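You operate a simulated robot arm through the tools that you are given. There is no shell and no other tool. Be economical: measure what you need, move in short steps, check, and stop when the job is done.

Carry out the task below with a simulated two-armed robot. There is one attempt and no reset: what you move stays moved.

JOB
Pick up the white orange-cap bottle with one hand, pass it to the other hand and put it on the top of the wooden ledge. Push the upper left door shut. Put the small sponge on the worktop of the cream cupboard away on the top of the tiled table. Take the right white clog and put it on the end of the picnic table by the washer. Push the lower chest drawer shut. Take the small teal box and put it in the green bowl. Open the glass-lid washer lid. Do these in any order. Set down upright: white orange-cap bottle, small sponge.

It is judged by the outcome, as a careful person would: the job done as asked, and still so three seconds after it is handed in. It fails if anything else is knocked over, pushed out of place, dropped, spilled or broken. A push-on lid holds only when it is set on centred and level and pressed home; a screw cap is set on level and turned clockwise until tight.

ROBOT AND FRAMES
Two 7-joint arms with two-finger parallel grippers on one trunk, on a base that drives. Base frame: it is fixed to the floor where the robot stands at the start and does not move with it; the origin is under the middle of the robot, x ahead of it, y to its left, z up. Lengths are in m, angles in degrees, forces in N, time in s.
The left shoulder is at the start at [0.05, 0.165, 1.23], the right one opposite. Places, roughly: end of the picnic table by the washer [-1.5, -3.4, 0.8]; glass-lid washer lid [-0.9, -4.1, 1]; green bowl (24x23x8 cm) [-4.3, -2.8, 0.3]; lower chest drawer [-4.3, -2.1, 0.9]; right white clog (27x10x8 cm) [-4.5, 0.4, 0.4]; small sponge (5x4x5 cm) [0.6, 1.3, 0.9]; small teal box (5x9x4 cm) [-0.8, 0.3, 0.5]; top of the tiled table [-0.9, 0, 0.8]; top of the wooden ledge (12x46 cm) [0.44, -0.34, 0.8]; upper left door [0.5, 1.2, 1.6]. Payload 3.91 kg a hand.
Tool frame (each hand has its own): the origin (TCP) lies between the finger pads and is the grasp point; the fingertips stand 0.03 m ahead of it; z points along the fingers, y is the line along which they close. The gripper opens to 0.11 m. The fingers are 0.02 m wide and 0.01 m thick; the gripper's body (0.048 by 0.112 m) begins 0.055 m behind the TCP.
Orientation is told as [roll, pitch, yaw] about the base's x, y, z axes, in that order, counted from this pose: with the fingers straight down and closing along the base's y, the tool's x points along the base's -x, its y along +y and its z along -z.

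CONTROLS
- The arms move only by the tool servo_tool. It takes "left_targets", "right_targets" or both (then of equal length, played together; a hand with none holds still); each is text: rows parted by semicolons, each of 7 numbers parted by spaces: the shift along the tool's x, y, z in m, then the turn, a rotation vector about the tool's x, y, z in degrees, then the gripper command, from -1 (fully open) to 1 (shut), values between in proportion. In form: x y z wx wy wz fingers; .... A call has 1 to 8 rows; each row shifts and turns the commanded pose from where the row before left it, along the tool's axes as they then stand. Each row takes 0.2 s and may step no farther than 0.05 m and 8.6 degrees from the row before; otherwise, or with a gripper value out of range, the whole call is refused. Where a pose cannot be reached the arm comes as near as it can. A force on the tool above 40 N (or 10 N above the force at the start of the call, whichever is more), or a blocked arm, ends the call early, and 0.2 s more pass. Each finger travels about 0.045 m/s and halts on what it meets, pressing with about 37 N; the grip force reading is that of the motor and also rises with nothing between the fingers. The clock runs only during rows and for 0.2 s after the last one: add rows that do not move to give the fingers time. It gives the time, the measured TCP pose, the force on the tool (base axes), the opening and the grip force at its end, in the units of the frame above (readings bear some noise), with the torque about the TCP (base axes, N m) and any sound that the robot's microphone picked up.
- Cameras (640 x 400 px; columns grow to the right, rows downward): "scene" is now at [0.1206, -0.0027, 1.4256]; the picture's right is [-0.02, -1.00, 0.00], its down [-0.32, 0.01, -0.95] and it looks along [0.95, -0.02, -0.32] (base axes); focal length 214 px, centre (320, 200). "left" rides on the left gripper at [0.072, -0.017, -0.103] in its tool frame; the picture's right is [0.23, 0.97, 0.00], its down [-0.76, 0.18, -0.62] and it looks along [-0.61, 0.14, 0.78] (tool axes); focal length 222 px, centre (320, 200). "right" rides on the right gripper at [0.072, 0.017, -0.104] in its tool frame; the picture's right is [-0.23, 0.97, 0.00], its down [-0.76, -0.18, -0.62] and it looks along [-0.61, -0.14, 0.78] (tool axes); focal length 222 px, centre (320, 200). There is no depth. A picture from a camera that has moved, and an enlarged one, comes with that camera's place and axes in the base frame and with its lens.
- camera(camera): a new picture of that camera. No time passes.
- move_column(by): slides the trunk up (or, below 0, down) by that many m; the arms and the scene camera ride with it, the base frame stays. It gives what a move gives, with no picture.
- steer(legs): drives the robot by 1 to 6 legs, each [ahead, left, turn to the left] in m, m and degrees, along the robot's own axes; the way and the turn of a leg run together, so that a leg with both is an arc; at most 1.5 m and 180 degrees a leg. The arms and the cameras ride along, it lands a little off, and it stops where it bumps. It gives what a move gives.
- turn_head(pan, tilt): turns the head with the scene camera to pan (to the left, within 80 degrees either way) and tilt (down, from -29 to 69), counted from straight ahead of the robot. It gives what a move gives.
- enlarge(camera, box): a new picture of the part [left, top, right, bottom] of that camera's present view, enlarged. No time passes.
- finish_job(): hands the job in; it is judged then, once.

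Go step by step. Nothing tells you exact positions but the pictures and the camera data: compare them with the known pose of the tool, close in by small moves and look again before you grip or let go. The budget is 186 turns and 166 pictures, counting those below and the enlarged ones. Unless the task says otherwise, let go and move clear before handing in, and close with one line.

The tools are called after "Call:" by a JSON object that holds its "op" and its "data". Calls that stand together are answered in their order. servo_tool: Moves the arms, as the interface text tells. Its arguments: {"type":"object","properties":{"left_targets":{"type":"string"},"right_targets":{"type":"string"}},"required":[]} The other tools are called the same way: move_column (by) slides the trunk up or down; steer (legs) drives the base; turn_head (pan, tilt) turns the head that bears the scene camera; camera (camera) takes a picture; enlarge (camera, box) takes an enlarged picture of a part of a camera's view; finish_job () hands the job in.

At the start:

```text
time: 0.0
left_ee_pos: [0.2868, -0.04, 1.4387]
left_orientation: [-0.1, 0.1, 0.2]
left_contact_force: [0.2, -1.3, 0.0]
left_torque: [0.03, 0.01, -0.02]
left_opening: 0.1097
left_grasp_force: 0.0
right_ee_pos: [0.2857, -0.4199, 1.3573]
right_orientation: [0.0, 0.0, 0.0]
right_contact_force: [-0.2, -1.0, 0.3]
right_torque: [-0.03, 0.01, 0.01]
right_opening: 0.1102
right_grasp_force: 0.1
trunk travel left (down, up): [-0.45, 0.053]
robot x, y, heading: [0.0013, 0.0013, 0.0]
head pan, tilt: [-1.4, 18.8]
```

scene: 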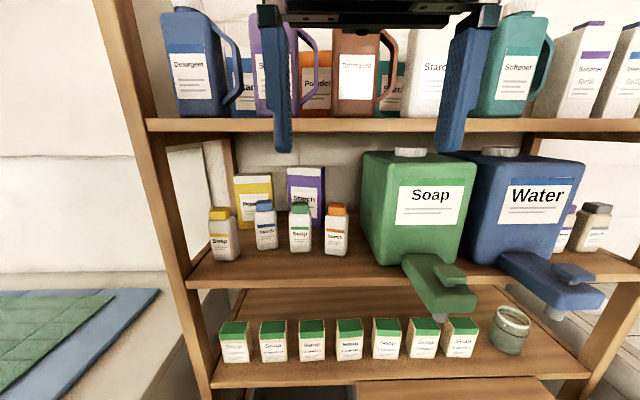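
right: 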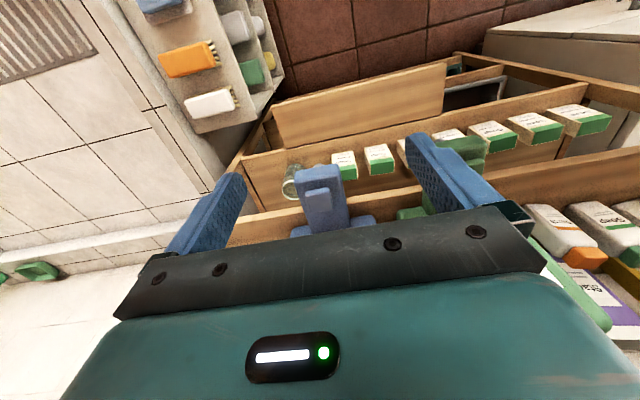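
left: 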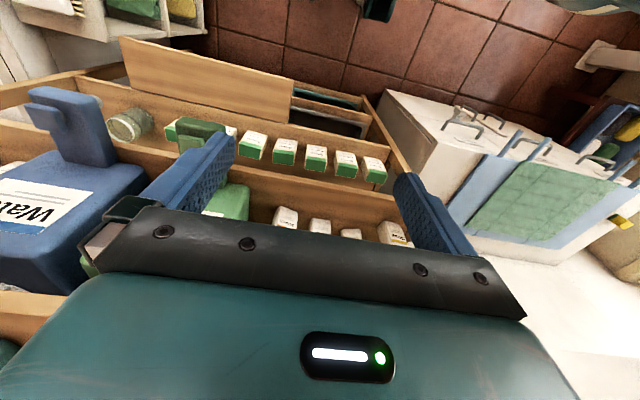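

I see a shelf in front of me with several small bottles on it, one of them orange-capped. I'll look closer and look down for the ledge.

Call:
{"op": "enlarge", "data": {"camera": "scene", "box": [180, 150, 400, 290]}}

Call:
{"op": "turn_head", "data": {"pan": -20, "tilt": 50}}

Call:
{"op": "camera", "data": {"camera": "scene"}}

```text
2.86 times, centred on (290, 220) of scene
camera zoom: at [0.1206, -0.0027, 1.4256], right [-0.02, -1.0, 0.0], down [-0.32, 0.01, -0.95], along [0.95, -0.02, -0.32], focal length 613 px, centre (406, 143)
```

zoom: 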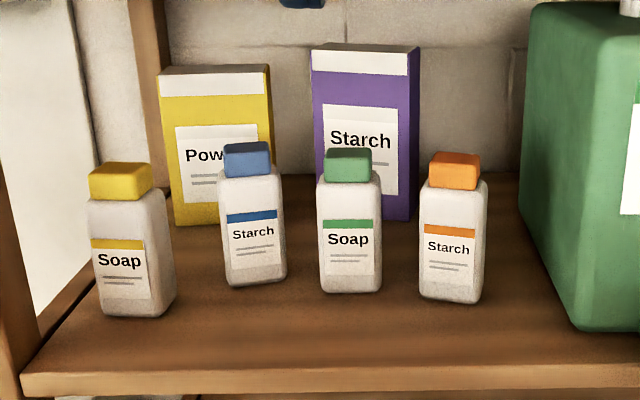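

```text
time: 1.0
left_ee_pos: [0.2863, -0.0394, 1.4377]
left_orientation: [-0.2, 0.0, 0.0]
left_contact_force: [0.9, 0.2, 0.1]
left_torque: [-0.02, 0.01, 0.04]
left_opening: 0.11
left_grasp_force: 0.0
right_ee_pos: [0.2856, -0.4208, 1.3582]
right_orientation: [0.1, 0.1, 0.0]
right_contact_force: [0.5, -0.8, 0.7]
right_torque: [0.02, -0.01, -0.03]
right_opening: 0.1102
right_grasp_force: 0.0
trunk travel left (down, up): [-0.45, 0.053]
robot x, y, heading: [-0.0006, 0.004, 0.1]
head pan, tilt: [-20.0, 50.0]
```

```text
161 pictures are left
camera scene: at [0.0998, -0.0268, 1.3781], right [-0.34, -0.94, 0.0], down [-0.72, 0.26, -0.64], along [0.6, -0.22, -0.77], focal length 214 px, centre (320, 200)
```

scene: 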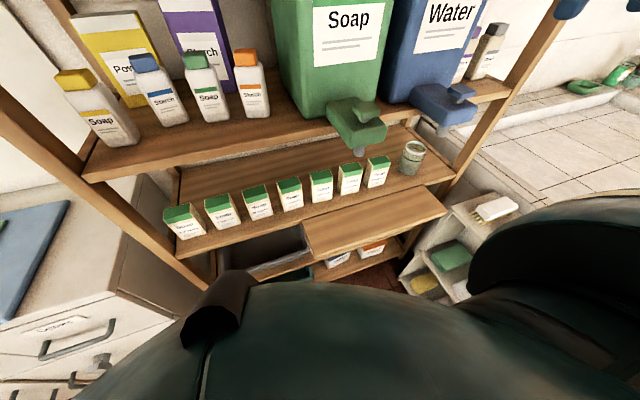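

The orange-cap "Starch" bottle is at about [0.58,-0.055,1.12] on the middle shelf, and the ledge sticks out lower right. I'll turn the left hand to point forward and look.

Call:
{"op": "servo_tool", "data": {"left_targets": "0.01 0 0 0 -8.5 0 -1;0.01 0 0 0 -8.5 0 -1;0.01 0 0 0 -8.5 0 -1;0.01 0 0 0 -8.5 0 -1;0.01 0 0 0 -8.5 0 -1;0.01 0 0 0 -8.5 0 -1;0.01 0 0 0 -8.5 0 -1;0.01 0 0 0 -8.5 0 -1"}}

Call:
{"op": "turn_head", "data": {"pan": 0, "tilt": 25}}

```text
time: 1.7
left_ee_pos: [0.2681, -0.0394, 1.4381]
left_orientation: [-1.8, -20.9, 2.3]
left_contact_force: [2.9, 0.2, 7.4]
left_torque: [-0.05, 1.14, 0.2]
left_opening: 0.1101
left_grasp_force: 0.0
right_ee_pos: [0.2864, -0.4206, 1.3584]
right_orientation: [0.0, 0.0, 0.0]
right_contact_force: [0.7, 0.3, -0.2]
right_torque: [-0.02, 0.01, -0.03]
right_opening: 0.1099
right_grasp_force: 0.1
trunk travel left (down, up): [-0.45, 0.053]
robot x, y, heading: [0.0002, 0.0016, -0.1]
head pan, tilt: [-20.0, 50.0]
stopped in row 3 (left hand): the force on the tool passed its limit at 78 N (the readings are from after the stop); the commanded pose is now the measured one
```

```text
time: 2.6
left_ee_pos: [0.2728, -0.0339, 1.4477]
left_orientation: [-3.7, -20.3, 3.8]
left_contact_force: [35.0, 42.6, 95.2]
left_torque: [-4.63, 15.16, -5.14]
left_opening: 0.1098
left_grasp_force: 0.0
right_ee_pos: [0.2846, -0.4213, 1.3578]
right_orientation: [0.0, 0.1, 0.1]
right_contact_force: [0.9, -0.4, 0.7]
right_torque: [-0.06, -0.03, -0.03]
right_opening: 0.11
right_grasp_force: 0.1
trunk travel left (down, up): [-0.45, 0.053]
robot x, y, heading: [0.0012, -0.0011, 0.1]
head pan, tilt: [0.0, 25.0]
```

The left hand hit the head (it sits right in front of it). I move it out to the left and lower before turning further.

Call:
{"op": "servo_tool", "data": {"left_targets": "-0.01 0.03 0 0 0 0 -1;0 0.05 0 0 0 0 -1;0 0.05 0 0 0 0 -1;0 0.05 0 0 0 0 -1;0 0.04 0.02 0 0 0 -1;0 0 0.05 0 0 0 -1"}}

Call:
{"op": "camera", "data": {"camera": "scene"}}

```text
time: 3.1
left_ee_pos: [0.2833, 0.0152, 1.4496]
left_orientation: [-5.2, -20.2, 6.5]
left_contact_force: [9.7, -17.0, 50.8]
left_torque: [0.25, 6.29, 2.05]
left_opening: 0.11
left_grasp_force: 0.1
right_ee_pos: [0.2849, -0.4182, 1.3591]
right_orientation: [0.0, 0.0, 0.0]
right_contact_force: [0.7, 1.2, -0.6]
right_torque: [-0.01, -0.03, -0.02]
right_opening: 0.11
right_grasp_force: 0.1
trunk travel left (down, up): [-0.45, 0.053]
robot x, y, heading: [-0.0005, 0.0021, 0.1]
head pan, tilt: [0.0, 25.0]
stopped in row 2 (left hand): the force on the tool passed its limit at 134 N (the readings are from after the stop); the commanded pose is now the measured one
```

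```text
160 pictures are left
camera scene: at [0.1167, 0.0047, 1.4062], right [0.04, -1.0, 0.0], down [-0.51, -0.02, -0.86], along [0.86, 0.03, -0.51], focal length 214 px, centre (320, 200)
```

scene: 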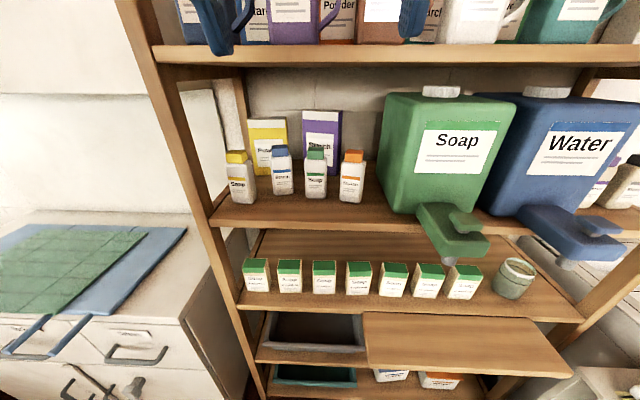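

The hand's back seems to rest on the head, so I back off forward and up first, then go left.

Call:
{"op": "servo_tool", "data": {"left_targets": "-0.03 0 0 0 0 0 -1;-0.03 0 0 0 0 0 -1;-0.02 0 0 0 0 0 -1;0 0.02 0 0 0 0 -1"}}

Call:
{"op": "camera", "data": {"camera": "left"}}

```text
time: 4.2
left_ee_pos: [0.3574, 0.0436, 1.4721]
left_orientation: [-4.1, -20.3, 5.6]
left_contact_force: [-1.2, 0.0, 0.5]
left_torque: [-0.02, -0.04, -0.01]
left_opening: 0.1101
left_grasp_force: 0.1
right_ee_pos: [0.284, -0.4191, 1.3589]
right_orientation: [0.1, 0.0, -0.1]
right_contact_force: [-0.5, 0.5, -0.1]
right_torque: [-0.04, 0.0, 0.0]
right_opening: 0.1099
right_grasp_force: 0.0
trunk travel left (down, up): [-0.45, 0.053]
robot x, y, heading: [-0.0004, 0.001, 0.0]
head pan, tilt: [0.0, 25.0]
```

```text
159 pictures are left
camera left: at [0.2535, 0.0248, 1.5444], right [-0.28, 0.95, -0.14], down [0.48, 0.27, 0.84], along [0.83, 0.17, -0.53], focal length 222 px, centre (320, 200)
```

left: 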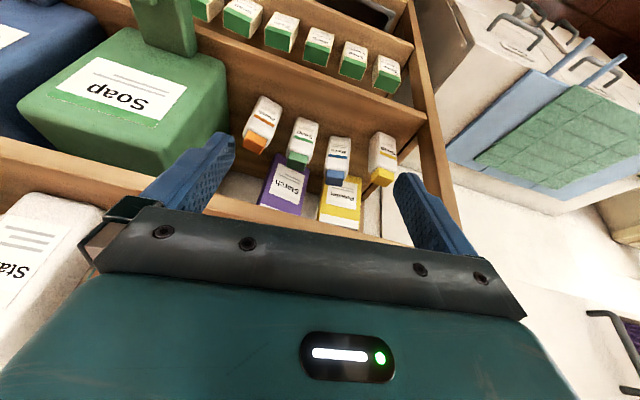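

Free now. The bottle's foot is at about [0.575,-0.055], shelf z≈1.145, bottle 11 cm tall. I lower the left hand on its own side and then turn it forward.

Call:
{"op": "servo_tool", "data": {"left_targets": "0 0.04 0 0 0 0 -1;0 0.04 0 0 0 0 -1;0.016 0.02 0.046 0 0 0 -1;0.016 0 0.046 0 0 0 -1;0.016 0 0.046 0 0 0 -1;0.016 0 0.046 0 0 0 -1"}}

Call:
{"op": "servo_tool", "data": {"left_targets": "0 0 0 0 -8.3 0 -1;0 0 0 0 -8.3 0 -1;0 0 0 0 -8.3 0 -1;0 0 0 0 -8.3 0 -1;0 0 0 0 -8.3 0 -1;0 0 0 0 -8.3 0 -1"}}

```text
refused: row 3 steps farther than a row can; nothing moved
```

```text
time: 5.5
left_ee_pos: [0.3645, 0.0508, 1.4768]
left_orientation: [-15.1, -68.6, 19.9]
left_contact_force: [0.6, 0.2, 0.0]
left_torque: [0.0, 0.0, 0.02]
left_opening: 0.1098
left_grasp_force: 0.1
right_ee_pos: [0.2871, -0.4207, 1.3585]
right_orientation: [0.0, 0.1, 0.0]
right_contact_force: [-0.1, 0.0, -0.2]
right_torque: [0.0, 0.01, 0.01]
right_opening: 0.1102
right_grasp_force: 0.1
trunk travel left (down, up): [-0.45, 0.053]
robot x, y, heading: [-0.0015, -0.0001, -0.2]
head pan, tilt: [0.0, 25.0]
```

The hand points forward now. I straighten it, move left clear of the head and go down to bottle height.

Call:
{"op": "servo_tool", "data": {"left_targets": "0 0 0 3.6 0 6.8 -1;0 0.045 0 0 0 0 -1;0 0.045 0 0 0 0 -1;0.046 0 0.0165 0 0 0 -1;0.046 0 0.0165 0 0 0 -1;0.046 0 0.0165 0 0 0 -1;0.046 0 0.0165 0 0 0 -1;0.028 0 0.01 0 0 0 -1"}}

Call:
{"op": "servo_tool", "data": {"left_targets": "0 -0.045 0 0 0 0 -1;0 -0.045 0 0 0 0 -1;0 -0.045 0 0 0 0 -1;0 -0.045 0 0 0 0 -1;0 0 0 0 0 0 -1"}}

Call:
{"op": "camera", "data": {"camera": "left"}}

Call:
{"op": "camera", "data": {"camera": "scene"}}

```text
time: 7.3
left_ee_pos: [0.3938, 0.114, 1.2754]
left_orientation: [4.2, -70.1, -5.3]
left_contact_force: [0.1, 0.3, -0.3]
left_torque: [0.01, 0.01, 0.02]
left_opening: 0.1101
left_grasp_force: 0.1
left hand out of reach, approached as far as the arm can: row 7, 8
right_ee_pos: [0.2865, -0.4211, 1.358]
right_orientation: [0.0, 0.0, 0.0]
right_contact_force: [0.1, 0.1, 0.7]
right_torque: [-0.03, 0.0, -0.02]
right_opening: 0.1101
right_grasp_force: 0.1
trunk travel left (down, up): [-0.45, 0.053]
robot x, y, heading: [-0.0023, 0.0021, 0.1]
head pan, tilt: [0.0, 25.0]
```

```text
time: 8.6
left_ee_pos: [0.3894, -0.0683, 1.2712]
left_orientation: [4.0, -70.3, -5.1]
left_contact_force: [0.6, 0.1, -0.1]
left_torque: [0.0, 0.01, 0.01]
left_opening: 0.1099
left_grasp_force: 0.1
right_ee_pos: [0.2858, -0.4202, 1.3579]
right_orientation: [0.0, 0.0, 0.0]
right_contact_force: [0.7, 0.0, -0.3]
right_torque: [-0.06, 0.01, -0.02]
right_opening: 0.1103
right_grasp_force: 0.0
trunk travel left (down, up): [-0.45, 0.053]
robot x, y, heading: [-0.0011, 0.0005, 0.1]
head pan, tilt: [0.0, 25.0]
```

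```text
158 pictures are left
camera left: at [0.2655, -0.0801, 1.2376], right [-0.05, 0.98, -0.19], down [-0.33, 0.16, 0.93], along [0.94, 0.11, 0.31], focal length 222 px, centre (320, 200)
```

left: 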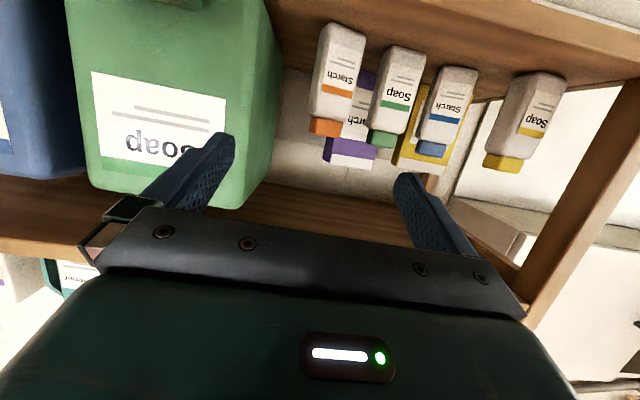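

```text
157 pictures are left
camera scene: at [0.1198, 0.0004, 1.4155], right [0.0, -1.0, 0.0], down [-0.42, 0.0, -0.91], along [0.91, 0.0, -0.42], focal length 214 px, centre (320, 200)
```

scene: 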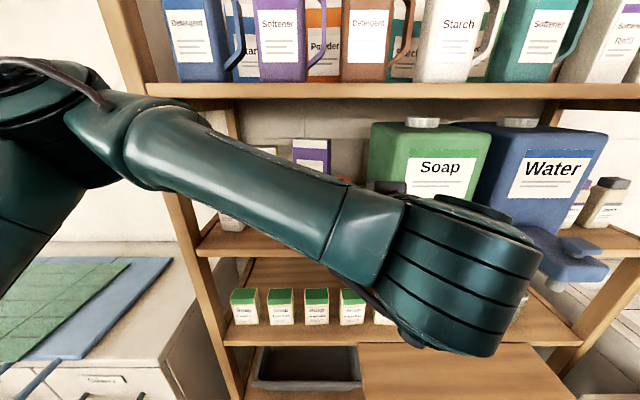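

The hand now faces the bottles from below (its picture is upside down); the orange-cap bottle's y is about -0.056. I lower the trunk to bottle mid-height and close in.

Call:
{"op": "move_column", "data": {"by": -0.075}}

Call:
{"op": "servo_tool", "data": {"left_targets": "-0.015 0.004 0.0425 0 0 0 -1;-0.015 0.004 0.0425 0 0 0 -1;-0.015 0.004 0.0425 0 0 0 -1;0 0 0 0 0 0 -1"}}

Call:
{"op": "camera", "data": {"camera": "left"}}

Call:
{"op": "camera", "data": {"camera": "scene"}}

```text
time: 9.7
left_ee_pos: [0.3879, -0.0679, 1.1987]
left_orientation: [4.1, -70.3, -5.4]
left_contact_force: [-0.5, -0.1, 0.0]
left_torque: [-0.03, -0.02, 0.02]
left_opening: 0.11
left_grasp_force: 0.0
right_ee_pos: [0.2855, -0.4216, 1.2835]
right_orientation: [0.0, 0.0, 0.0]
right_contact_force: [-0.6, 0.1, 0.2]
right_torque: [0.0, -0.01, 0.0]
right_opening: 0.1098
right_grasp_force: 0.1
trunk travel left (down, up): [-0.375, 0.128]
robot x, y, heading: [0.0026, -0.0012, 0.2]
head pan, tilt: [0.0, 25.0]
```

```text
time: 10.7
left_ee_pos: [0.5229, -0.0592, 1.1973]
left_orientation: [4.1, -70.2, -5.3]
left_contact_force: [1.1, 0.4, -0.1]
left_torque: [0.0, 0.01, 0.02]
left_opening: 0.11
left_grasp_force: 0.0
right_ee_pos: [0.2852, -0.4206, 1.2841]
right_orientation: [-0.1, 0.0, 0.0]
right_contact_force: [-0.3, 0.4, -0.4]
right_torque: [0.04, 0.04, 0.03]
right_opening: 0.1098
right_grasp_force: 0.0
trunk travel left (down, up): [-0.375, 0.128]
robot x, y, heading: [-0.0004, -0.0039, 0.0]
head pan, tilt: [0.0, 25.0]
```

```text
156 pictures are left
camera left: at [0.3999, -0.0723, 1.1629], right [-0.05, 0.98, -0.19], down [-0.33, 0.16, 0.93], along [0.94, 0.11, 0.31], focal length 222 px, centre (320, 200)
```

left: 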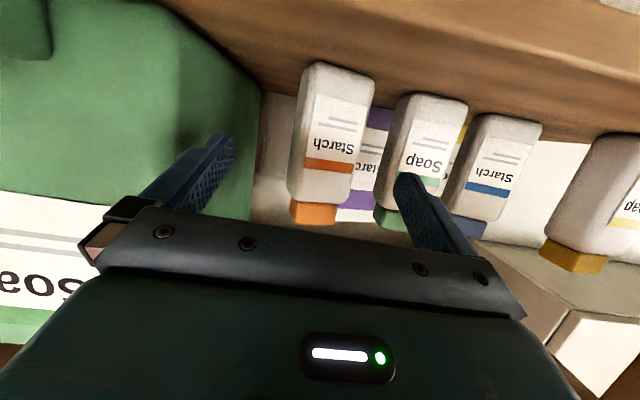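

```text
155 pictures are left
camera scene: at [0.1192, -0.0006, 1.3406], right [0.0, -1.0, 0.0], down [-0.42, 0.0, -0.91], along [0.91, 0.0, -0.42], focal length 214 px, centre (320, 200)
```

scene: 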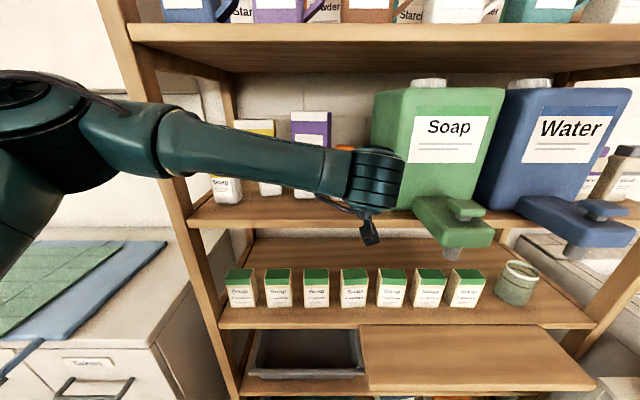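

Bottle centre is about [0.61,-0.053], z 1.125–1.245, with the green-capped one close by. I narrow the gripper to 7 cm and slide in.

Call:
{"op": "servo_tool", "data": {"left_targets": "0 0 0 0 0 0 -0.31;0 0 0 0 0 0 -0.31;0 0 0 0 0 0 -0.31;0 0.002 0 0 0 0 -0.31;-0.012 0.001 0.0345 0 0 0 -0.31"}}

Call:
{"op": "camera", "data": {"camera": "left"}}

```text
time: 11.9
left_ee_pos: [0.5602, -0.0569, 1.1966]
left_orientation: [4.1, -70.1, -5.2]
left_contact_force: [-0.1, 0.5, 0.7]
left_torque: [0.01, -0.02, -0.03]
left_opening: 0.0721
left_grasp_force: 0.0
right_ee_pos: [0.2871, -0.4202, 1.2825]
right_orientation: [0.0, 0.1, 0.0]
right_contact_force: [-0.4, 0.2, -0.4]
right_torque: [0.03, 0.01, -0.01]
right_opening: 0.1102
right_grasp_force: 0.0
trunk travel left (down, up): [-0.375, 0.128]
robot x, y, heading: [0.0008, -0.0014, -0.1]
head pan, tilt: [0.0, 25.0]
```

```text
154 pictures are left
camera left: at [0.4374, -0.0688, 1.1612], right [-0.05, 0.98, -0.19], down [-0.33, 0.16, 0.93], along [0.94, 0.11, 0.31], focal length 222 px, centre (320, 200)
```

left: 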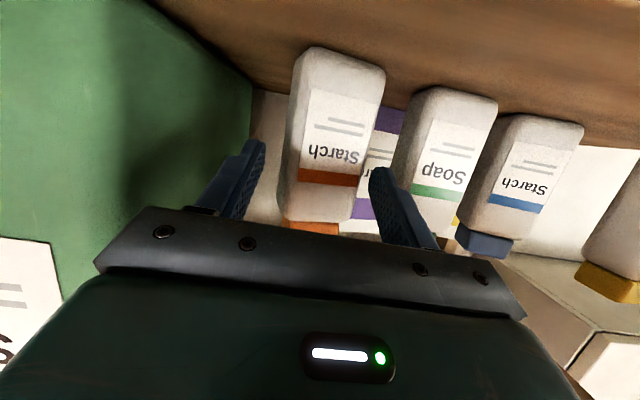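

The right-side finger is tight against the bottle edge; I shift 4 mm left and slide in.

Call:
{"op": "servo_tool", "data": {"left_targets": "0 0.004 0 0 0 0 -0.31;-0.006 0.001 0.017 0 0 0 -0.31"}}

Call:
{"op": "camera", "data": {"camera": "left"}}

```text
time: 12.5
left_ee_pos: [0.5791, -0.0523, 1.196]
left_orientation: [4.1, -70.4, -5.3]
left_contact_force: [-0.6, -0.3, 0.3]
left_torque: [0.0, 0.01, 0.04]
left_opening: 0.0718
left_grasp_force: 0.1
right_ee_pos: [0.285, -0.4212, 1.283]
right_orientation: [0.0, 0.0, 0.0]
right_contact_force: [0.7, -0.8, -0.1]
right_torque: [-0.03, 0.02, -0.01]
right_opening: 0.1103
right_grasp_force: 0.0
trunk travel left (down, up): [-0.375, 0.128]
robot x, y, heading: [0.0009, 0.0003, 0.2]
head pan, tilt: [0.0, 25.0]
```

```text
153 pictures are left
camera left: at [0.4553, -0.0659, 1.162], right [-0.05, 0.98, -0.19], down [-0.33, 0.16, 0.93], along [0.94, 0.11, 0.31], focal length 222 px, centre (320, 200)
```

left: 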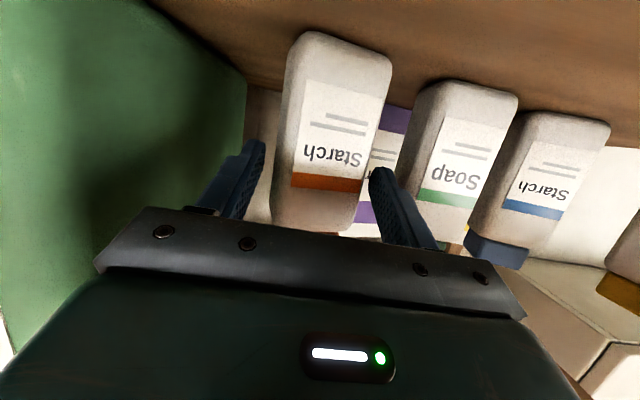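

Clearance on both sides; I slide 2 cm more, grip, and lift a little.

Call:
{"op": "servo_tool", "data": {"left_targets": "-0.007 0.001 0.02 0 0 0 -0.31;0 0 0 0 0 0 1;0 0 0 0 0 0 1;0 0 0 0 0 0 1"}}

Call:
{"op": "camera", "data": {"camera": "left"}}

```text
time: 13.5
left_ee_pos: [0.5987, -0.0533, 1.1965]
left_orientation: [4.1, -70.3, -5.3]
left_contact_force: [0.5, -0.2, 1.1]
left_torque: [-0.17, -0.03, -0.04]
left_opening: 0.055
left_grasp_force: 37.3
right_ee_pos: [0.2852, -0.4208, 1.2816]
right_orientation: [0.0, 0.0, 0.0]
right_contact_force: [0.8, -0.1, -0.5]
right_torque: [0.01, 0.0, 0.0]
right_opening: 0.1101
right_grasp_force: 0.1
trunk travel left (down, up): [-0.375, 0.128]
robot x, y, heading: [-0.0026, 0.0011, -0.2]
head pan, tilt: [0.0, 25.0]
```

```text
152 pictures are left
camera left: at [0.4761, -0.0656, 1.1617], right [-0.05, 0.98, -0.19], down [-0.33, 0.16, 0.93], along [0.94, 0.11, 0.31], focal length 222 px, centre (320, 200)
```

left: 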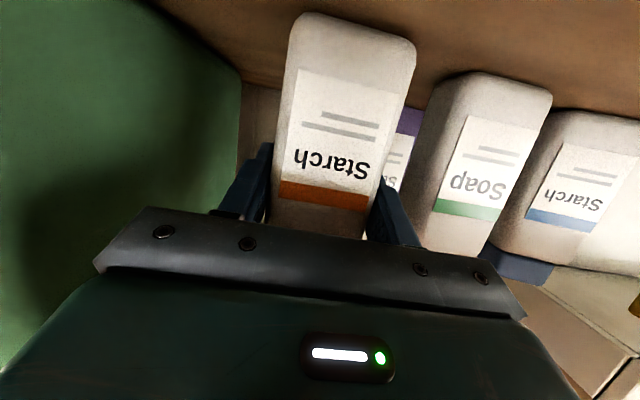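

Gripped (5.5 cm wide). Lift 2 cm and draw it straight back out of the shelf.

Call:
{"op": "servo_tool", "data": {"left_targets": "-0.0188 0 -0.0068 0 0 0 1;0.015 0 -0.0414 0 0 0 1;0.015 0 -0.0414 0 0 0 1;0.015 0 -0.0414 0 0 0 1;0.015 0 -0.0414 0 0 0 1;0.015 0 -0.0414 0 0 0 1"}}

Call:
{"op": "camera", "data": {"camera": "left"}}

Call:
{"op": "camera", "data": {"camera": "scene"}}

```text
time: 14.9
left_ee_pos: [0.3788, -0.0452, 1.2161]
left_orientation: [4.1, -70.3, -5.3]
left_contact_force: [0.2, -0.2, -1.8]
left_torque: [-0.03, 0.03, 0.03]
left_opening: 0.0546
left_grasp_force: 37.0
right_ee_pos: [0.2852, -0.4209, 1.2839]
right_orientation: [0.1, 0.0, 0.0]
right_contact_force: [-0.9, -0.2, 0.0]
right_torque: [-0.02, -0.03, 0.0]
right_opening: 0.11
right_grasp_force: 0.1
trunk travel left (down, up): [-0.375, 0.128]
robot x, y, heading: [-0.0012, -0.0018, -0.2]
head pan, tilt: [0.0, 25.0]
```

```text
151 pictures are left
camera left: at [0.2555, -0.0585, 1.1815], right [-0.05, 0.98, -0.19], down [-0.33, 0.16, 0.93], along [0.94, 0.11, 0.31], focal length 222 px, centre (320, 200)
```

left: 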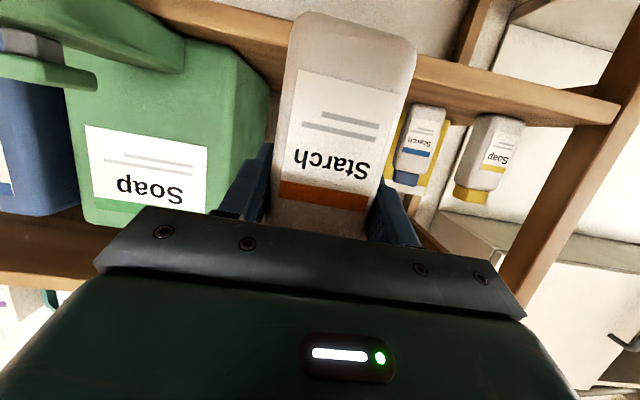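

```text
150 pictures are left
camera scene: at [0.119, -0.0007, 1.3406], right [0.0, -1.0, 0.0], down [-0.42, 0.0, -0.91], along [0.91, 0.0, -0.42], focal length 214 px, centre (320, 200)
```

scene: 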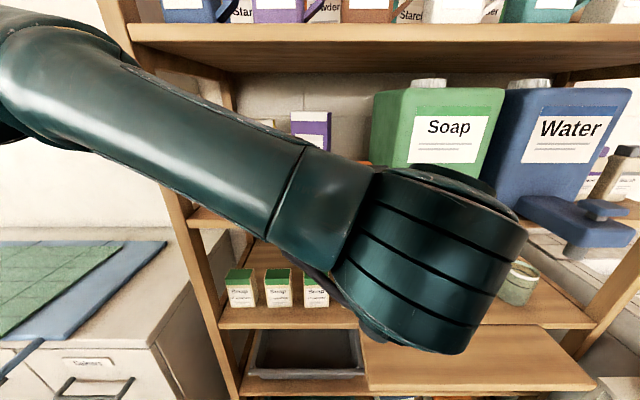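

Bottle held. To get room for the hand-over I drive back 0.2 m, then turn the right hand to point left (+y), closing along x.

Call:
{"op": "steer", "data": {"legs": [[-0.2, 0, 0]]}}

Call:
{"op": "servo_tool", "data": {"right_targets": "0 0 0 -4.94 4.94 4.94 -1;0 0 0 -4.94 4.94 4.94 -1;0 0 0 -4.94 4.94 4.94 -1;0 0 0 -4.94 4.94 4.94 -1;0 0 0 -4.94 4.94 4.94 -1;0 0 0 -4.94 4.94 4.94 -1;0 0 0 -4.94 4.94 4.94 -1"}}

Call:
{"op": "servo_tool", "data": {"right_targets": "0 0 0 -4.94 4.94 4.94 -1;0 0 0 -4.94 4.94 4.94 -1;0 0 0 -4.94 4.94 4.94 -1;0 0 0 -4.94 4.94 4.94 -1;0 0 0 -4.94 4.94 4.94 -1;0 0 0 -4.94 4.94 4.94 -1;0 0 0 -4.94 4.94 4.94 -1"}}

Call:
{"op": "camera", "data": {"camera": "right"}}

```text
time: 16.5
left_ee_pos: [0.1762, -0.0444, 1.2154]
left_orientation: [4.1, -70.3, -5.2]
left_contact_force: [-0.4, 0.0, -2.0]
left_torque: [-0.05, 0.02, 0.03]
left_opening: 0.0548
left_grasp_force: 37.0
right_ee_pos: [0.085, -0.4205, 1.284]
right_orientation: [-0.1, 0.0, 0.1]
right_contact_force: [-0.3, 0.7, 0.3]
right_torque: [0.0, -0.01, 0.03]
right_opening: 0.1101
right_grasp_force: 0.1
trunk travel left (down, up): [-0.375, 0.128]
robot x, y, heading: [-0.2047, 0.0001, 0.1]
head pan, tilt: [0.0, 25.0]
```

```text
time: 18.1
left_ee_pos: [0.1787, -0.0454, 1.215]
left_orientation: [4.3, -70.1, -5.3]
left_contact_force: [0.0, -0.6, -2.8]
left_torque: [0.0, 0.0, 0.01]
left_opening: 0.055
left_grasp_force: 37.2
right_ee_pos: [0.0869, -0.3926, 1.2241]
right_orientation: [26.6, 41.8, -26.5]
right_contact_force: [-0.5, 0.1, 0.7]
right_torque: [0.01, 0.03, -0.02]
right_opening: 0.1099
right_grasp_force: 0.0
right hand out of reach, approached as far as the arm can: row 5, 6, 7
trunk travel left (down, up): [-0.375, 0.128]
robot x, y, heading: [-0.198, 0.0009, 0.1]
head pan, tilt: [0.0, 25.0]
```

```text
time: 19.7
left_ee_pos: [0.1784, -0.0453, 1.2159]
left_orientation: [4.1, -70.2, -5.3]
left_contact_force: [0.1, -0.3, -1.6]
left_torque: [0.0, -0.01, 0.0]
left_opening: 0.0547
left_grasp_force: 37.4
right_ee_pos: [0.0887, -0.3855, 1.2196]
right_orientation: [43.0, 86.9, -45.4]
right_contact_force: [-0.1, 0.1, -0.3]
right_torque: [0.02, 0.0, 0.01]
right_opening: 0.1099
right_grasp_force: 0.1
right hand out of reach, approached as far as the arm can: row 1, 3
trunk travel left (down, up): [-0.375, 0.128]
robot x, y, heading: [-0.2042, -0.0016, 0.0]
head pan, tilt: [0.0, 25.0]
```

```text
149 pictures are left
camera right: at [0.1059, -0.4853, 1.2965], right [0.98, 0.02, -0.19], down [-0.13, -0.66, -0.74], along [-0.14, 0.75, -0.64], focal length 222 px, centre (320, 200)
```

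right: 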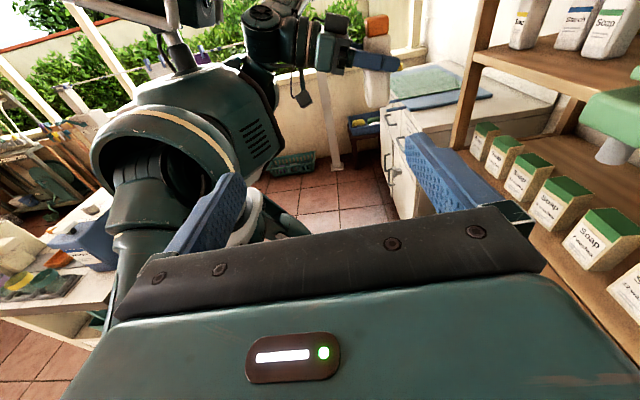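

The right hand is in place and sees the bottle in the left hand. I enlarge to measure before closing in.

Call:
{"op": "enlarge", "data": {"camera": "right", "box": [300, 0, 460, 120]}}

```text
3.33 times, centred on (380, 60) of right
camera zoom: at [0.1059, -0.4853, 1.2965], right [0.98, 0.02, -0.19], down [-0.13, -0.66, -0.74], along [-0.14, 0.75, -0.64], focal length 740 px, centre (120, 667)
```

zoom: 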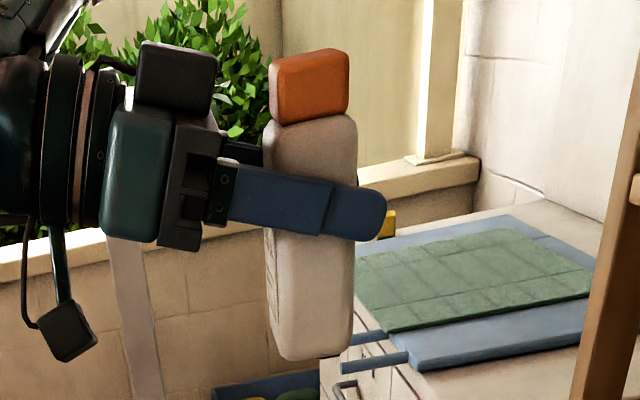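

I can see the bottle clearly: foot z≈1.145, centre x≈0.176. I align the right hand at z 1.17 below the left fingers and approach.

Call:
{"op": "servo_tool", "data": {"right_targets": "-0.02 0.04 0 -1.7 2.3 2.3 -1;-0.03 0.039 0 0 0 0 -1;0 0.004 0.045 0 0 0 -1;0 0.004 0.045 0 0 0 -1;0 0 0.045 0 0 0 -1;0 0 0.045 0 0 0 -1;0 0 0.035 0 0 0 -1;0 0 0 0 0 0 -1"}}

Call:
{"op": "camera", "data": {"camera": "right"}}

```text
time: 21.5
left_ee_pos: [0.1776, -0.0444, 1.2147]
left_orientation: [4.1, -70.2, -5.2]
left_contact_force: [-0.6, 0.3, -3.1]
left_torque: [-0.04, 0.02, -0.02]
left_opening: 0.0546
left_grasp_force: 37.5
right_ee_pos: [0.1739, -0.1694, 1.172]
right_orientation: [-104.2, 89.8, 165.9]
right_contact_force: [-0.3, 0.3, 1.3]
right_torque: [-0.01, 0.01, -0.01]
right_opening: 0.1103
right_grasp_force: 0.1
trunk travel left (down, up): [-0.375, 0.128]
robot x, y, heading: [-0.204, -0.0009, -0.1]
head pan, tilt: [0.0, 25.0]
```

```text
147 pictures are left
camera right: at [0.1915, -0.2728, 1.2439], right [0.97, 0.0, -0.23], down [-0.18, -0.62, -0.76], along [-0.14, 0.78, -0.61], focal length 222 px, centre (320, 200)
```

right: 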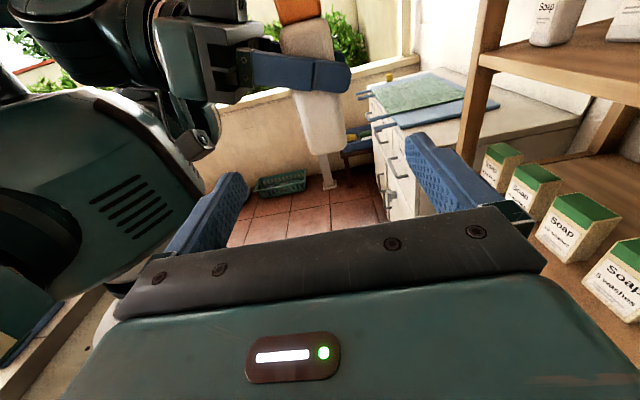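

Aligned (bottle x≈0.174). I narrow the right gripper a bit and advance to the bottle.

Call:
{"op": "servo_tool", "data": {"right_targets": "0 0 0 0 0 0 -0.5;0 0 0.035 0 0 0 -0.5;0 0 0.035 0 0 0 -0.5;0 0 0.02 0 0 0 -0.5;0 0 0.015 0 0 0 -0.5;0 0 0 0 0 0 -0.5"}}

Call:
{"op": "camera", "data": {"camera": "right"}}

```text
time: 22.9
left_ee_pos: [0.1786, -0.0449, 1.2143]
left_orientation: [4.1, -70.1, -5.2]
left_contact_force: [0.0, -0.1, -2.0]
left_torque: [-0.02, 0.02, 0.0]
left_opening: 0.0547
left_grasp_force: 37.0
right_ee_pos: [0.1742, -0.0645, 1.1716]
right_orientation: [-98.4, 89.8, 171.6]
right_contact_force: [0.0, -0.3, 0.0]
right_torque: [-0.03, -0.03, 0.04]
right_opening: 0.0826
right_grasp_force: 0.1
trunk travel left (down, up): [-0.375, 0.128]
robot x, y, heading: [-0.2011, 0.0014, -0.1]
head pan, tilt: [0.0, 25.0]
```

```text
146 pictures are left
camera right: at [0.1925, -0.1675, 1.2443], right [0.97, 0.0, -0.23], down [-0.18, -0.62, -0.76], along [-0.14, 0.78, -0.61], focal length 222 px, centre (320, 200)
```

right: 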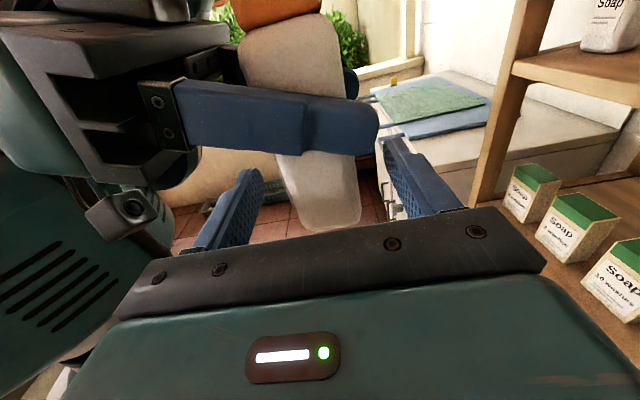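

Both fingers straddle the bottle. Grip with the right, then release with the left and draw the right hand forward with the bottle.

Call:
{"op": "servo_tool", "data": {"right_targets": "0 0 0 0 0 0 1;0 0 0 0 0 0 1;0 0 0 0 0 0 1;0 0 0 0 0 0 1"}}

Call:
{"op": "servo_tool", "data": {"left_targets": "0 0 0 0 0 0 -0.5;0 0 0 0 0 0 -0.5;0 0 0 0 0 0 -0.5"}}

Call:
{"op": "camera", "data": {"camera": "right"}}

```text
time: 23.9
left_ee_pos: [0.1757, -0.0449, 1.2156]
left_orientation: [4.0, -70.2, -5.2]
left_contact_force: [-11.9, -4.6, -1.4]
left_torque: [-0.05, 0.21, 0.69]
left_opening: 0.0548
left_grasp_force: 36.5
right_ee_pos: [0.175, -0.0646, 1.1714]
right_orientation: [-109.0, 89.8, 160.9]
right_contact_force: [12.2, 5.0, -0.8]
right_torque: [-0.17, 0.33, -0.9]
right_opening: 0.04
right_grasp_force: 36.7
trunk travel left (down, up): [-0.375, 0.128]
robot x, y, heading: [-0.2031, -0.0017, -0.2]
head pan, tilt: [0.0, 25.0]
```

```text
time: 24.7
left_ee_pos: [0.1791, -0.0447, 1.2157]
left_orientation: [4.1, -70.2, -5.1]
left_contact_force: [0.3, 0.5, 0.7]
left_torque: [-0.01, 0.01, 0.01]
left_opening: 0.0825
left_grasp_force: 0.0
right_ee_pos: [0.1748, -0.0641, 1.1718]
right_orientation: [-96.4, 89.9, 173.7]
right_contact_force: [0.5, -0.1, -0.6]
right_torque: [-0.05, -0.01, 0.02]
right_opening: 0.0393
right_grasp_force: 37.4
trunk travel left (down, up): [-0.375, 0.128]
robot x, y, heading: [-0.1998, -0.0009, 0.1]
head pan, tilt: [0.0, 25.0]
```

```text
145 pictures are left
camera right: at [0.1925, -0.1676, 1.2442], right [0.97, 0.0, -0.23], down [-0.18, -0.62, -0.76], along [-0.14, 0.78, -0.61], focal length 222 px, centre (320, 200)
```

right: 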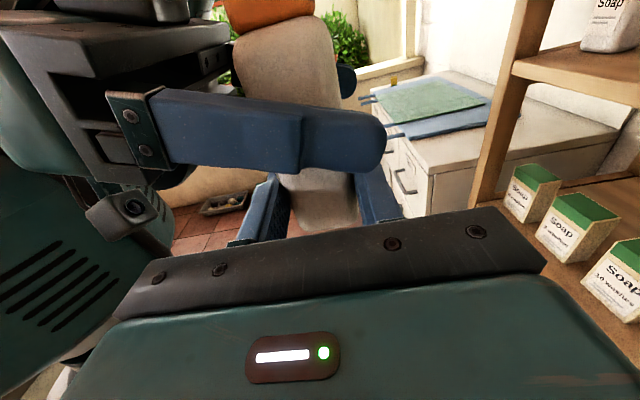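

The right hand holds the bottle alone. I move it forward clear of the left fingers, then out to the right, then turn it to point forward.

Call:
{"op": "servo_tool", "data": {"right_targets": "0 0.04 0 0 0 0 1;0 0.04 0 0 0 0 1;0 0.04 0 0 0 0 1;0 0 -0.045 0 0 0 1;0 0 -0.045 0 0 0 1;0 0 -0.045 0 0 0 1;0 0 -0.045 0 0 0 1;0 0 -0.045 0 0 0 1"}}

Call:
{"op": "servo_tool", "data": {"right_targets": "0 0 0 -8.2 0 0 1;0 0 0 -8.2 0 0 1;0 0 0 -8.2 0 0 1;0 0 0 -8.2 0 0 1;0 0 0 -8.2 0 0 1;0 0 0 -8.2 0 0 1;0 0 0 -8.2 0 0 1;0 0 0 -8.2 0 0 1"}}

Call:
{"op": "camera", "data": {"camera": "right"}}

```text
time: 26.5
left_ee_pos: [0.1791, -0.0454, 1.2154]
left_orientation: [4.3, -70.2, -5.3]
left_contact_force: [0.2, 1.1, 1.0]
left_torque: [0.02, 0.0, -0.03]
left_opening: 0.0824
left_grasp_force: 0.1
right_ee_pos: [0.295, -0.2911, 1.1713]
right_orientation: [-131.9, 90.0, 138.1]
right_contact_force: [-0.2, 0.1, -0.3]
right_torque: [-0.03, 0.02, -0.01]
right_opening: 0.0398
right_grasp_force: 37.2
trunk travel left (down, up): [-0.375, 0.128]
robot x, y, heading: [-0.2053, 0.002, 0.2]
head pan, tilt: [0.0, 25.0]
```

```text
time: 28.3
left_ee_pos: [0.18, -0.0461, 1.216]
left_orientation: [4.1, -70.3, -5.2]
left_contact_force: [0.7, 0.5, -0.1]
left_torque: [0.0, -0.04, 0.03]
left_opening: 0.0824
left_grasp_force: 0.1
right_ee_pos: [0.2944, -0.2978, 1.1701]
right_orientation: [-68.2, 89.8, 145.0]
right_contact_force: [0.3, 0.1, -1.0]
right_torque: [-0.02, 0.03, 0.03]
right_opening: 0.0398
right_grasp_force: 36.9
right hand out of reach, approached as far as the arm can: row 7, 8
trunk travel left (down, up): [-0.375, 0.128]
robot x, y, heading: [-0.2015, 0.0017, 0.0]
head pan, tilt: [0.0, 25.0]
```

```text
144 pictures are left
camera right: at [0.2178, -0.3689, 1.2433], right [0.53, -0.81, -0.23], down [-0.62, -0.19, -0.76], along [0.58, 0.55, -0.61], focal length 222 px, centre (320, 200)
```

right: 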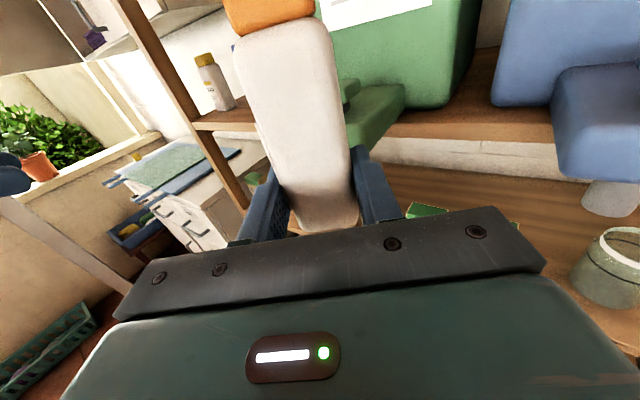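

The right hand points diagonally forward (its limit here). I lower the trunk and look at the ledge with the head.

Call:
{"op": "move_column", "data": {"by": -0.26}}

Call:
{"op": "turn_head", "data": {"pan": -25, "tilt": 25}}

Call:
{"op": "camera", "data": {"camera": "scene"}}

Call:
{"op": "camera", "data": {"camera": "right"}}

```text
time: 30.9
left_ee_pos: [0.1785, -0.0452, 0.9555]
left_orientation: [4.1, -70.2, -5.2]
left_contact_force: [-0.1, 0.2, 0.3]
left_torque: [-0.01, 0.04, 0.02]
left_opening: 0.0827
left_grasp_force: 0.1
right_ee_pos: [0.2935, -0.2974, 0.9115]
right_orientation: [-116.7, 89.9, 96.5]
right_contact_force: [0.1, 0.1, 0.3]
right_torque: [0.0, 0.03, -0.01]
right_opening: 0.0396
right_grasp_force: 37.6
trunk travel left (down, up): [-0.115, 0.388]
robot x, y, heading: [-0.198, 0.0002, 0.0]
head pan, tilt: [0.0, 25.0]
```

```text
time: 31.8
left_ee_pos: [0.1781, -0.0449, 0.955]
left_orientation: [4.1, -70.2, -5.2]
left_contact_force: [-0.7, 0.4, -0.5]
left_torque: [0.01, -0.01, 0.03]
left_opening: 0.0824
left_grasp_force: 0.1
right_ee_pos: [0.2934, -0.2981, 0.9112]
right_orientation: [-107.8, 90.0, 105.4]
right_contact_force: [0.2, -0.3, -0.3]
right_torque: [0.01, 0.02, -0.02]
right_opening: 0.0398
right_grasp_force: 37.3
trunk travel left (down, up): [-0.115, 0.388]
robot x, y, heading: [-0.2013, 0.0026, -0.0]
head pan, tilt: [-25.0, 25.0]
```

```text
143 pictures are left
camera scene: at [-0.0901, -0.0395, 1.0805], right [-0.42, -0.91, 0.0], down [-0.38, 0.18, -0.91], along [0.82, -0.38, -0.42], focal length 214 px, centre (320, 200)
```

scene: 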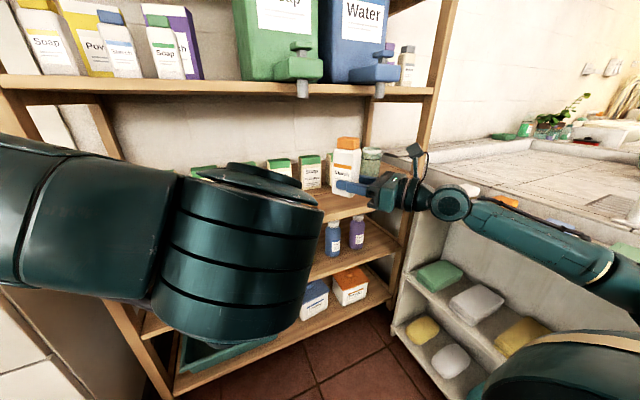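

```text
142 pictures are left
camera right: at [0.2173, -0.3692, 0.9839], right [0.53, -0.81, -0.23], down [-0.62, -0.19, -0.76], along [0.58, 0.55, -0.61], focal length 222 px, centre (320, 200)
```

right: 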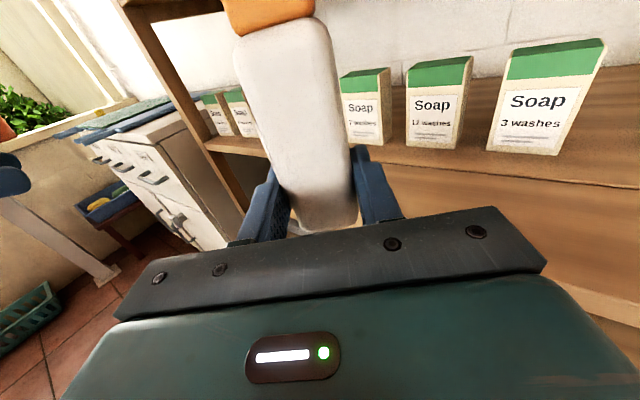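

The bottle is upright in the right hand at 0.91 m. I try to turn the hand a bit further forward, and bring the left hand out to the left for a clear view.

Call:
{"op": "servo_tool", "data": {"left_targets": "0 0.045 0 0 0 0 -0.5;0 0.045 0 0 0 0 -0.5;0 0.045 0 0 0 0 -0.5;0 0.045 0 0 0 0 -0.5;0 0.045 0 0 0 0 -0.5;0 0 0 0 0 0 -0.5", "right_targets": "0 0 0 -8.2 0 0 1;0 0 0 -8.2 0 0 1;0 0 0 -8.2 0 0 1;0 0 0 0 0 0 1;0 0 0 0 0 0 1;0 0 0 0 0 0 1"}}

Call:
{"op": "camera", "data": {"camera": "scene"}}

Call:
{"op": "camera", "data": {"camera": "right"}}

```text
time: 33.2
left_ee_pos: [0.1977, 0.1746, 0.9732]
left_orientation: [4.2, -70.2, -5.2]
left_contact_force: [0.0, 0.0, 0.4]
left_torque: [0.0, 0.0, -0.02]
left_opening: 0.0824
left_grasp_force: 0.0
left hand out of reach, approached as far as the arm can: row 4, 5
right_ee_pos: [0.2926, -0.2981, 0.9106]
right_orientation: [-52.9, 90.0, 135.5]
right_contact_force: [0.0, -0.4, 0.2]
right_torque: [0.0, 0.04, -0.01]
right_opening: 0.0399
right_grasp_force: 37.2
trunk travel left (down, up): [-0.115, 0.388]
robot x, y, heading: [-0.2013, 0.0017, 0.3]
head pan, tilt: [-25.0, 25.0]
```

```text
141 pictures are left
camera scene: at [-0.0902, -0.0394, 1.0805], right [-0.42, -0.91, 0.0], down [-0.38, 0.18, -0.91], along [0.82, -0.38, -0.42], focal length 214 px, centre (320, 200)
```

scene: 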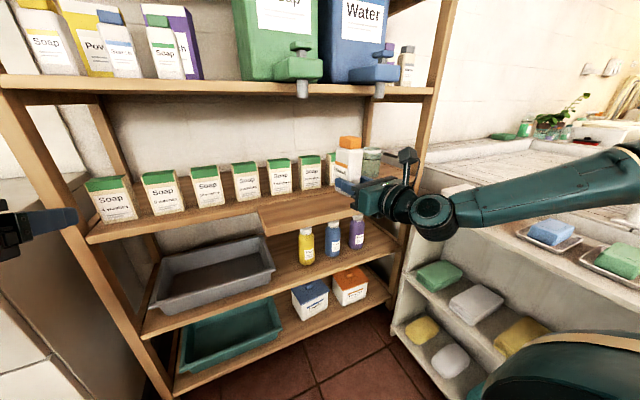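

```text
140 pictures are left
camera right: at [0.1947, -0.3305, 0.9839], right [0.15, -0.96, -0.23], down [-0.64, 0.08, -0.76], along [0.75, 0.26, -0.61], focal length 222 px, centre (320, 200)
```

right: 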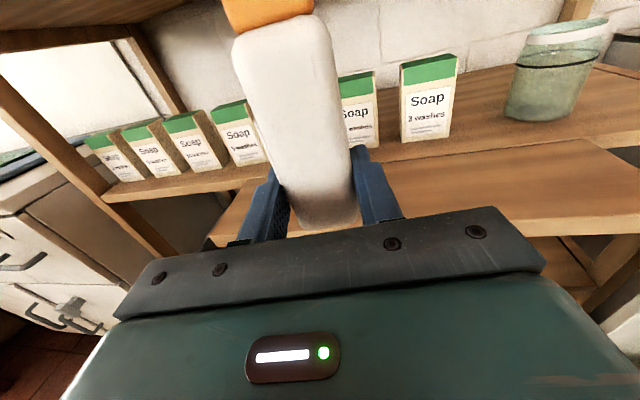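

I now see the ledge clearly below the soap boxes. I enlarge for its edges and height.

Call:
{"op": "enlarge", "data": {"camera": "scene", "box": [240, 130, 400, 250]}}

Call:
{"op": "camera", "data": {"camera": "left"}}

```text
3.33 times, centred on (320, 190) of scene
camera zoom: at [-0.0902, -0.0394, 1.0805], right [-0.42, -0.91, 0.0], down [-0.38, 0.18, -0.91], along [0.82, -0.38, -0.42], focal length 715 px, centre (320, 233)
```

zoom: 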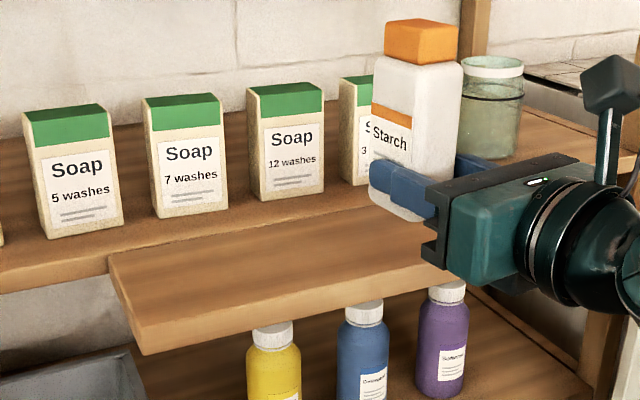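

```text
138 pictures are left
camera left: at [0.0741, 0.1609, 0.9384], right [-0.05, 0.98, -0.19], down [-0.33, 0.16, 0.93], along [0.94, 0.11, 0.31], focal length 222 px, centre (320, 200)
```

left: 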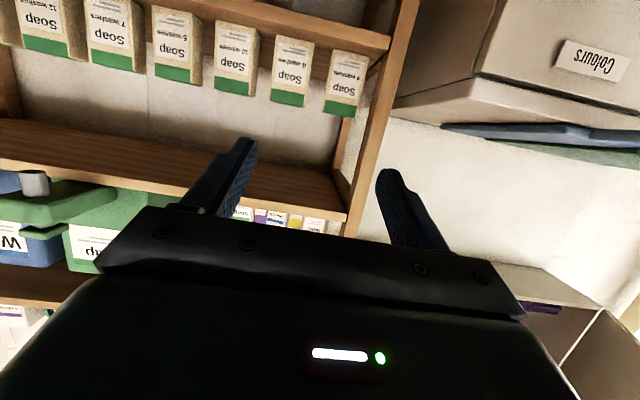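

Ledge top spans x≈0.37–0.485, z≈0.79, from y≈-0.105 rightwards. I drive ahead 0.115 m to bring the bottle over it and lower part way.

Call:
{"op": "steer", "data": {"legs": [[0.115, 0, 0]]}}

Call:
{"op": "move_column", "data": {"by": -0.065}}

Call:
{"op": "camera", "data": {"camera": "scene"}}

Call:
{"op": "camera", "data": {"camera": "right"}}

```text
time: 34.5
left_ee_pos: [0.3104, 0.1724, 0.9729]
left_orientation: [4.1, -70.2, -5.2]
left_contact_force: [0.6, 0.3, 0.5]
left_torque: [0.01, 0.0, 0.0]
left_opening: 0.0824
left_grasp_force: 0.0
right_ee_pos: [0.4066, -0.2986, 0.9106]
right_orientation: [-89.0, 89.9, 99.6]
right_contact_force: [-0.5, 0.7, -0.2]
right_torque: [0.0, 0.01, -0.03]
right_opening: 0.0398
right_grasp_force: 37.2
trunk travel left (down, up): [-0.115, 0.388]
robot x, y, heading: [-0.0901, -0.0002, 0.1]
head pan, tilt: [-25.0, 25.0]
```

```text
time: 35.5
left_ee_pos: [0.3104, 0.1738, 0.9073]
left_orientation: [4.1, -70.2, -5.3]
left_contact_force: [0.3, 0.3, -0.4]
left_torque: [0.0, 0.01, 0.01]
left_opening: 0.0826
left_grasp_force: 0.0
right_ee_pos: [0.406, -0.2988, 0.8472]
right_orientation: [-90.3, 90.0, 98.3]
right_contact_force: [0.2, -0.1, 0.9]
right_torque: [0.0, 0.04, -0.01]
right_opening: 0.0398
right_grasp_force: 37.0
trunk travel left (down, up): [-0.05, 0.453]
robot x, y, heading: [-0.0896, 0.0006, 0.1]
head pan, tilt: [-25.0, 25.0]
```

```text
137 pictures are left
camera scene: at [0.023, -0.0393, 1.0155], right [-0.42, -0.91, 0.0], down [-0.38, 0.18, -0.91], along [0.82, -0.38, -0.42], focal length 214 px, centre (320, 200)
```

scene: 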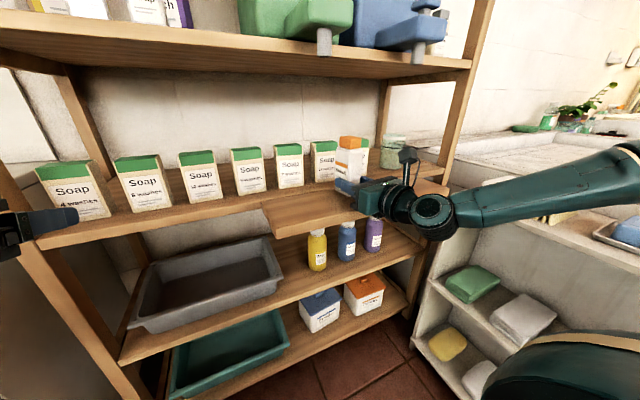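

```text
136 pictures are left
camera right: at [0.3078, -0.3306, 0.9189], right [0.15, -0.96, -0.23], down [-0.64, 0.08, -0.76], along [0.75, 0.26, -0.61], focal length 222 px, centre (320, 200)
```

right: 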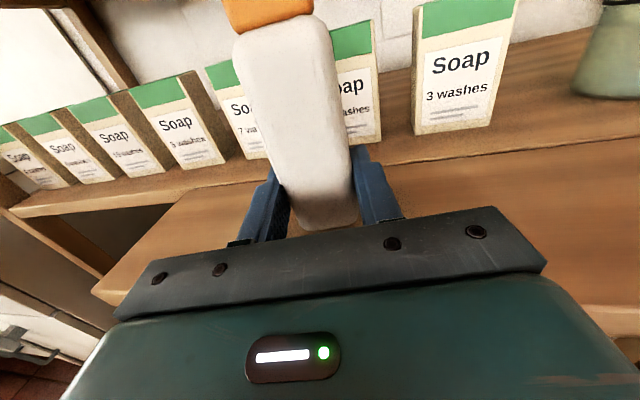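

Bottle is over the middle of the ledge depth. I lower in small steps until I feel contact.

Call:
{"op": "servo_tool", "data": {"right_targets": "-0.006 0 0 0 0 0 1;-0.006 0 0 0 0 0 1;-0.004 0 0 0 0 0 1;0 0 0 0 0 0 1"}}

Call:
{"op": "enlarge", "data": {"camera": "scene", "box": [280, 110, 440, 230]}}

```text
time: 36.5
left_ee_pos: [0.3113, 0.1731, 0.9076]
left_orientation: [4.1, -70.2, -5.1]
left_contact_force: [-0.2, -0.2, 0.4]
left_torque: [-0.02, 0.0, 0.0]
left_opening: 0.0825
left_grasp_force: 0.1
right_ee_pos: [0.4064, -0.2987, 0.8312]
right_orientation: [169.3, 89.7, -2.2]
right_contact_force: [1.6, -0.8, 5.3]
right_torque: [0.03, 0.04, -0.02]
right_opening: 0.0398
right_grasp_force: 37.0
trunk travel left (down, up): [-0.05, 0.453]
robot x, y, heading: [-0.0866, -0.0029, 0.3]
head pan, tilt: [-25.0, 25.0]
```

```text
3.33 times, centred on (360, 170) of scene
camera zoom: at [0.0228, -0.0392, 1.0157], right [-0.42, -0.91, 0.0], down [-0.38, 0.18, -0.91], along [0.82, -0.38, -0.42], focal length 715 px, centre (187, 300)
```

zoom: 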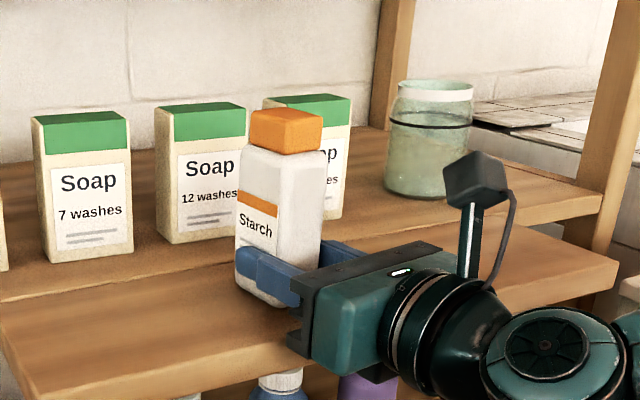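

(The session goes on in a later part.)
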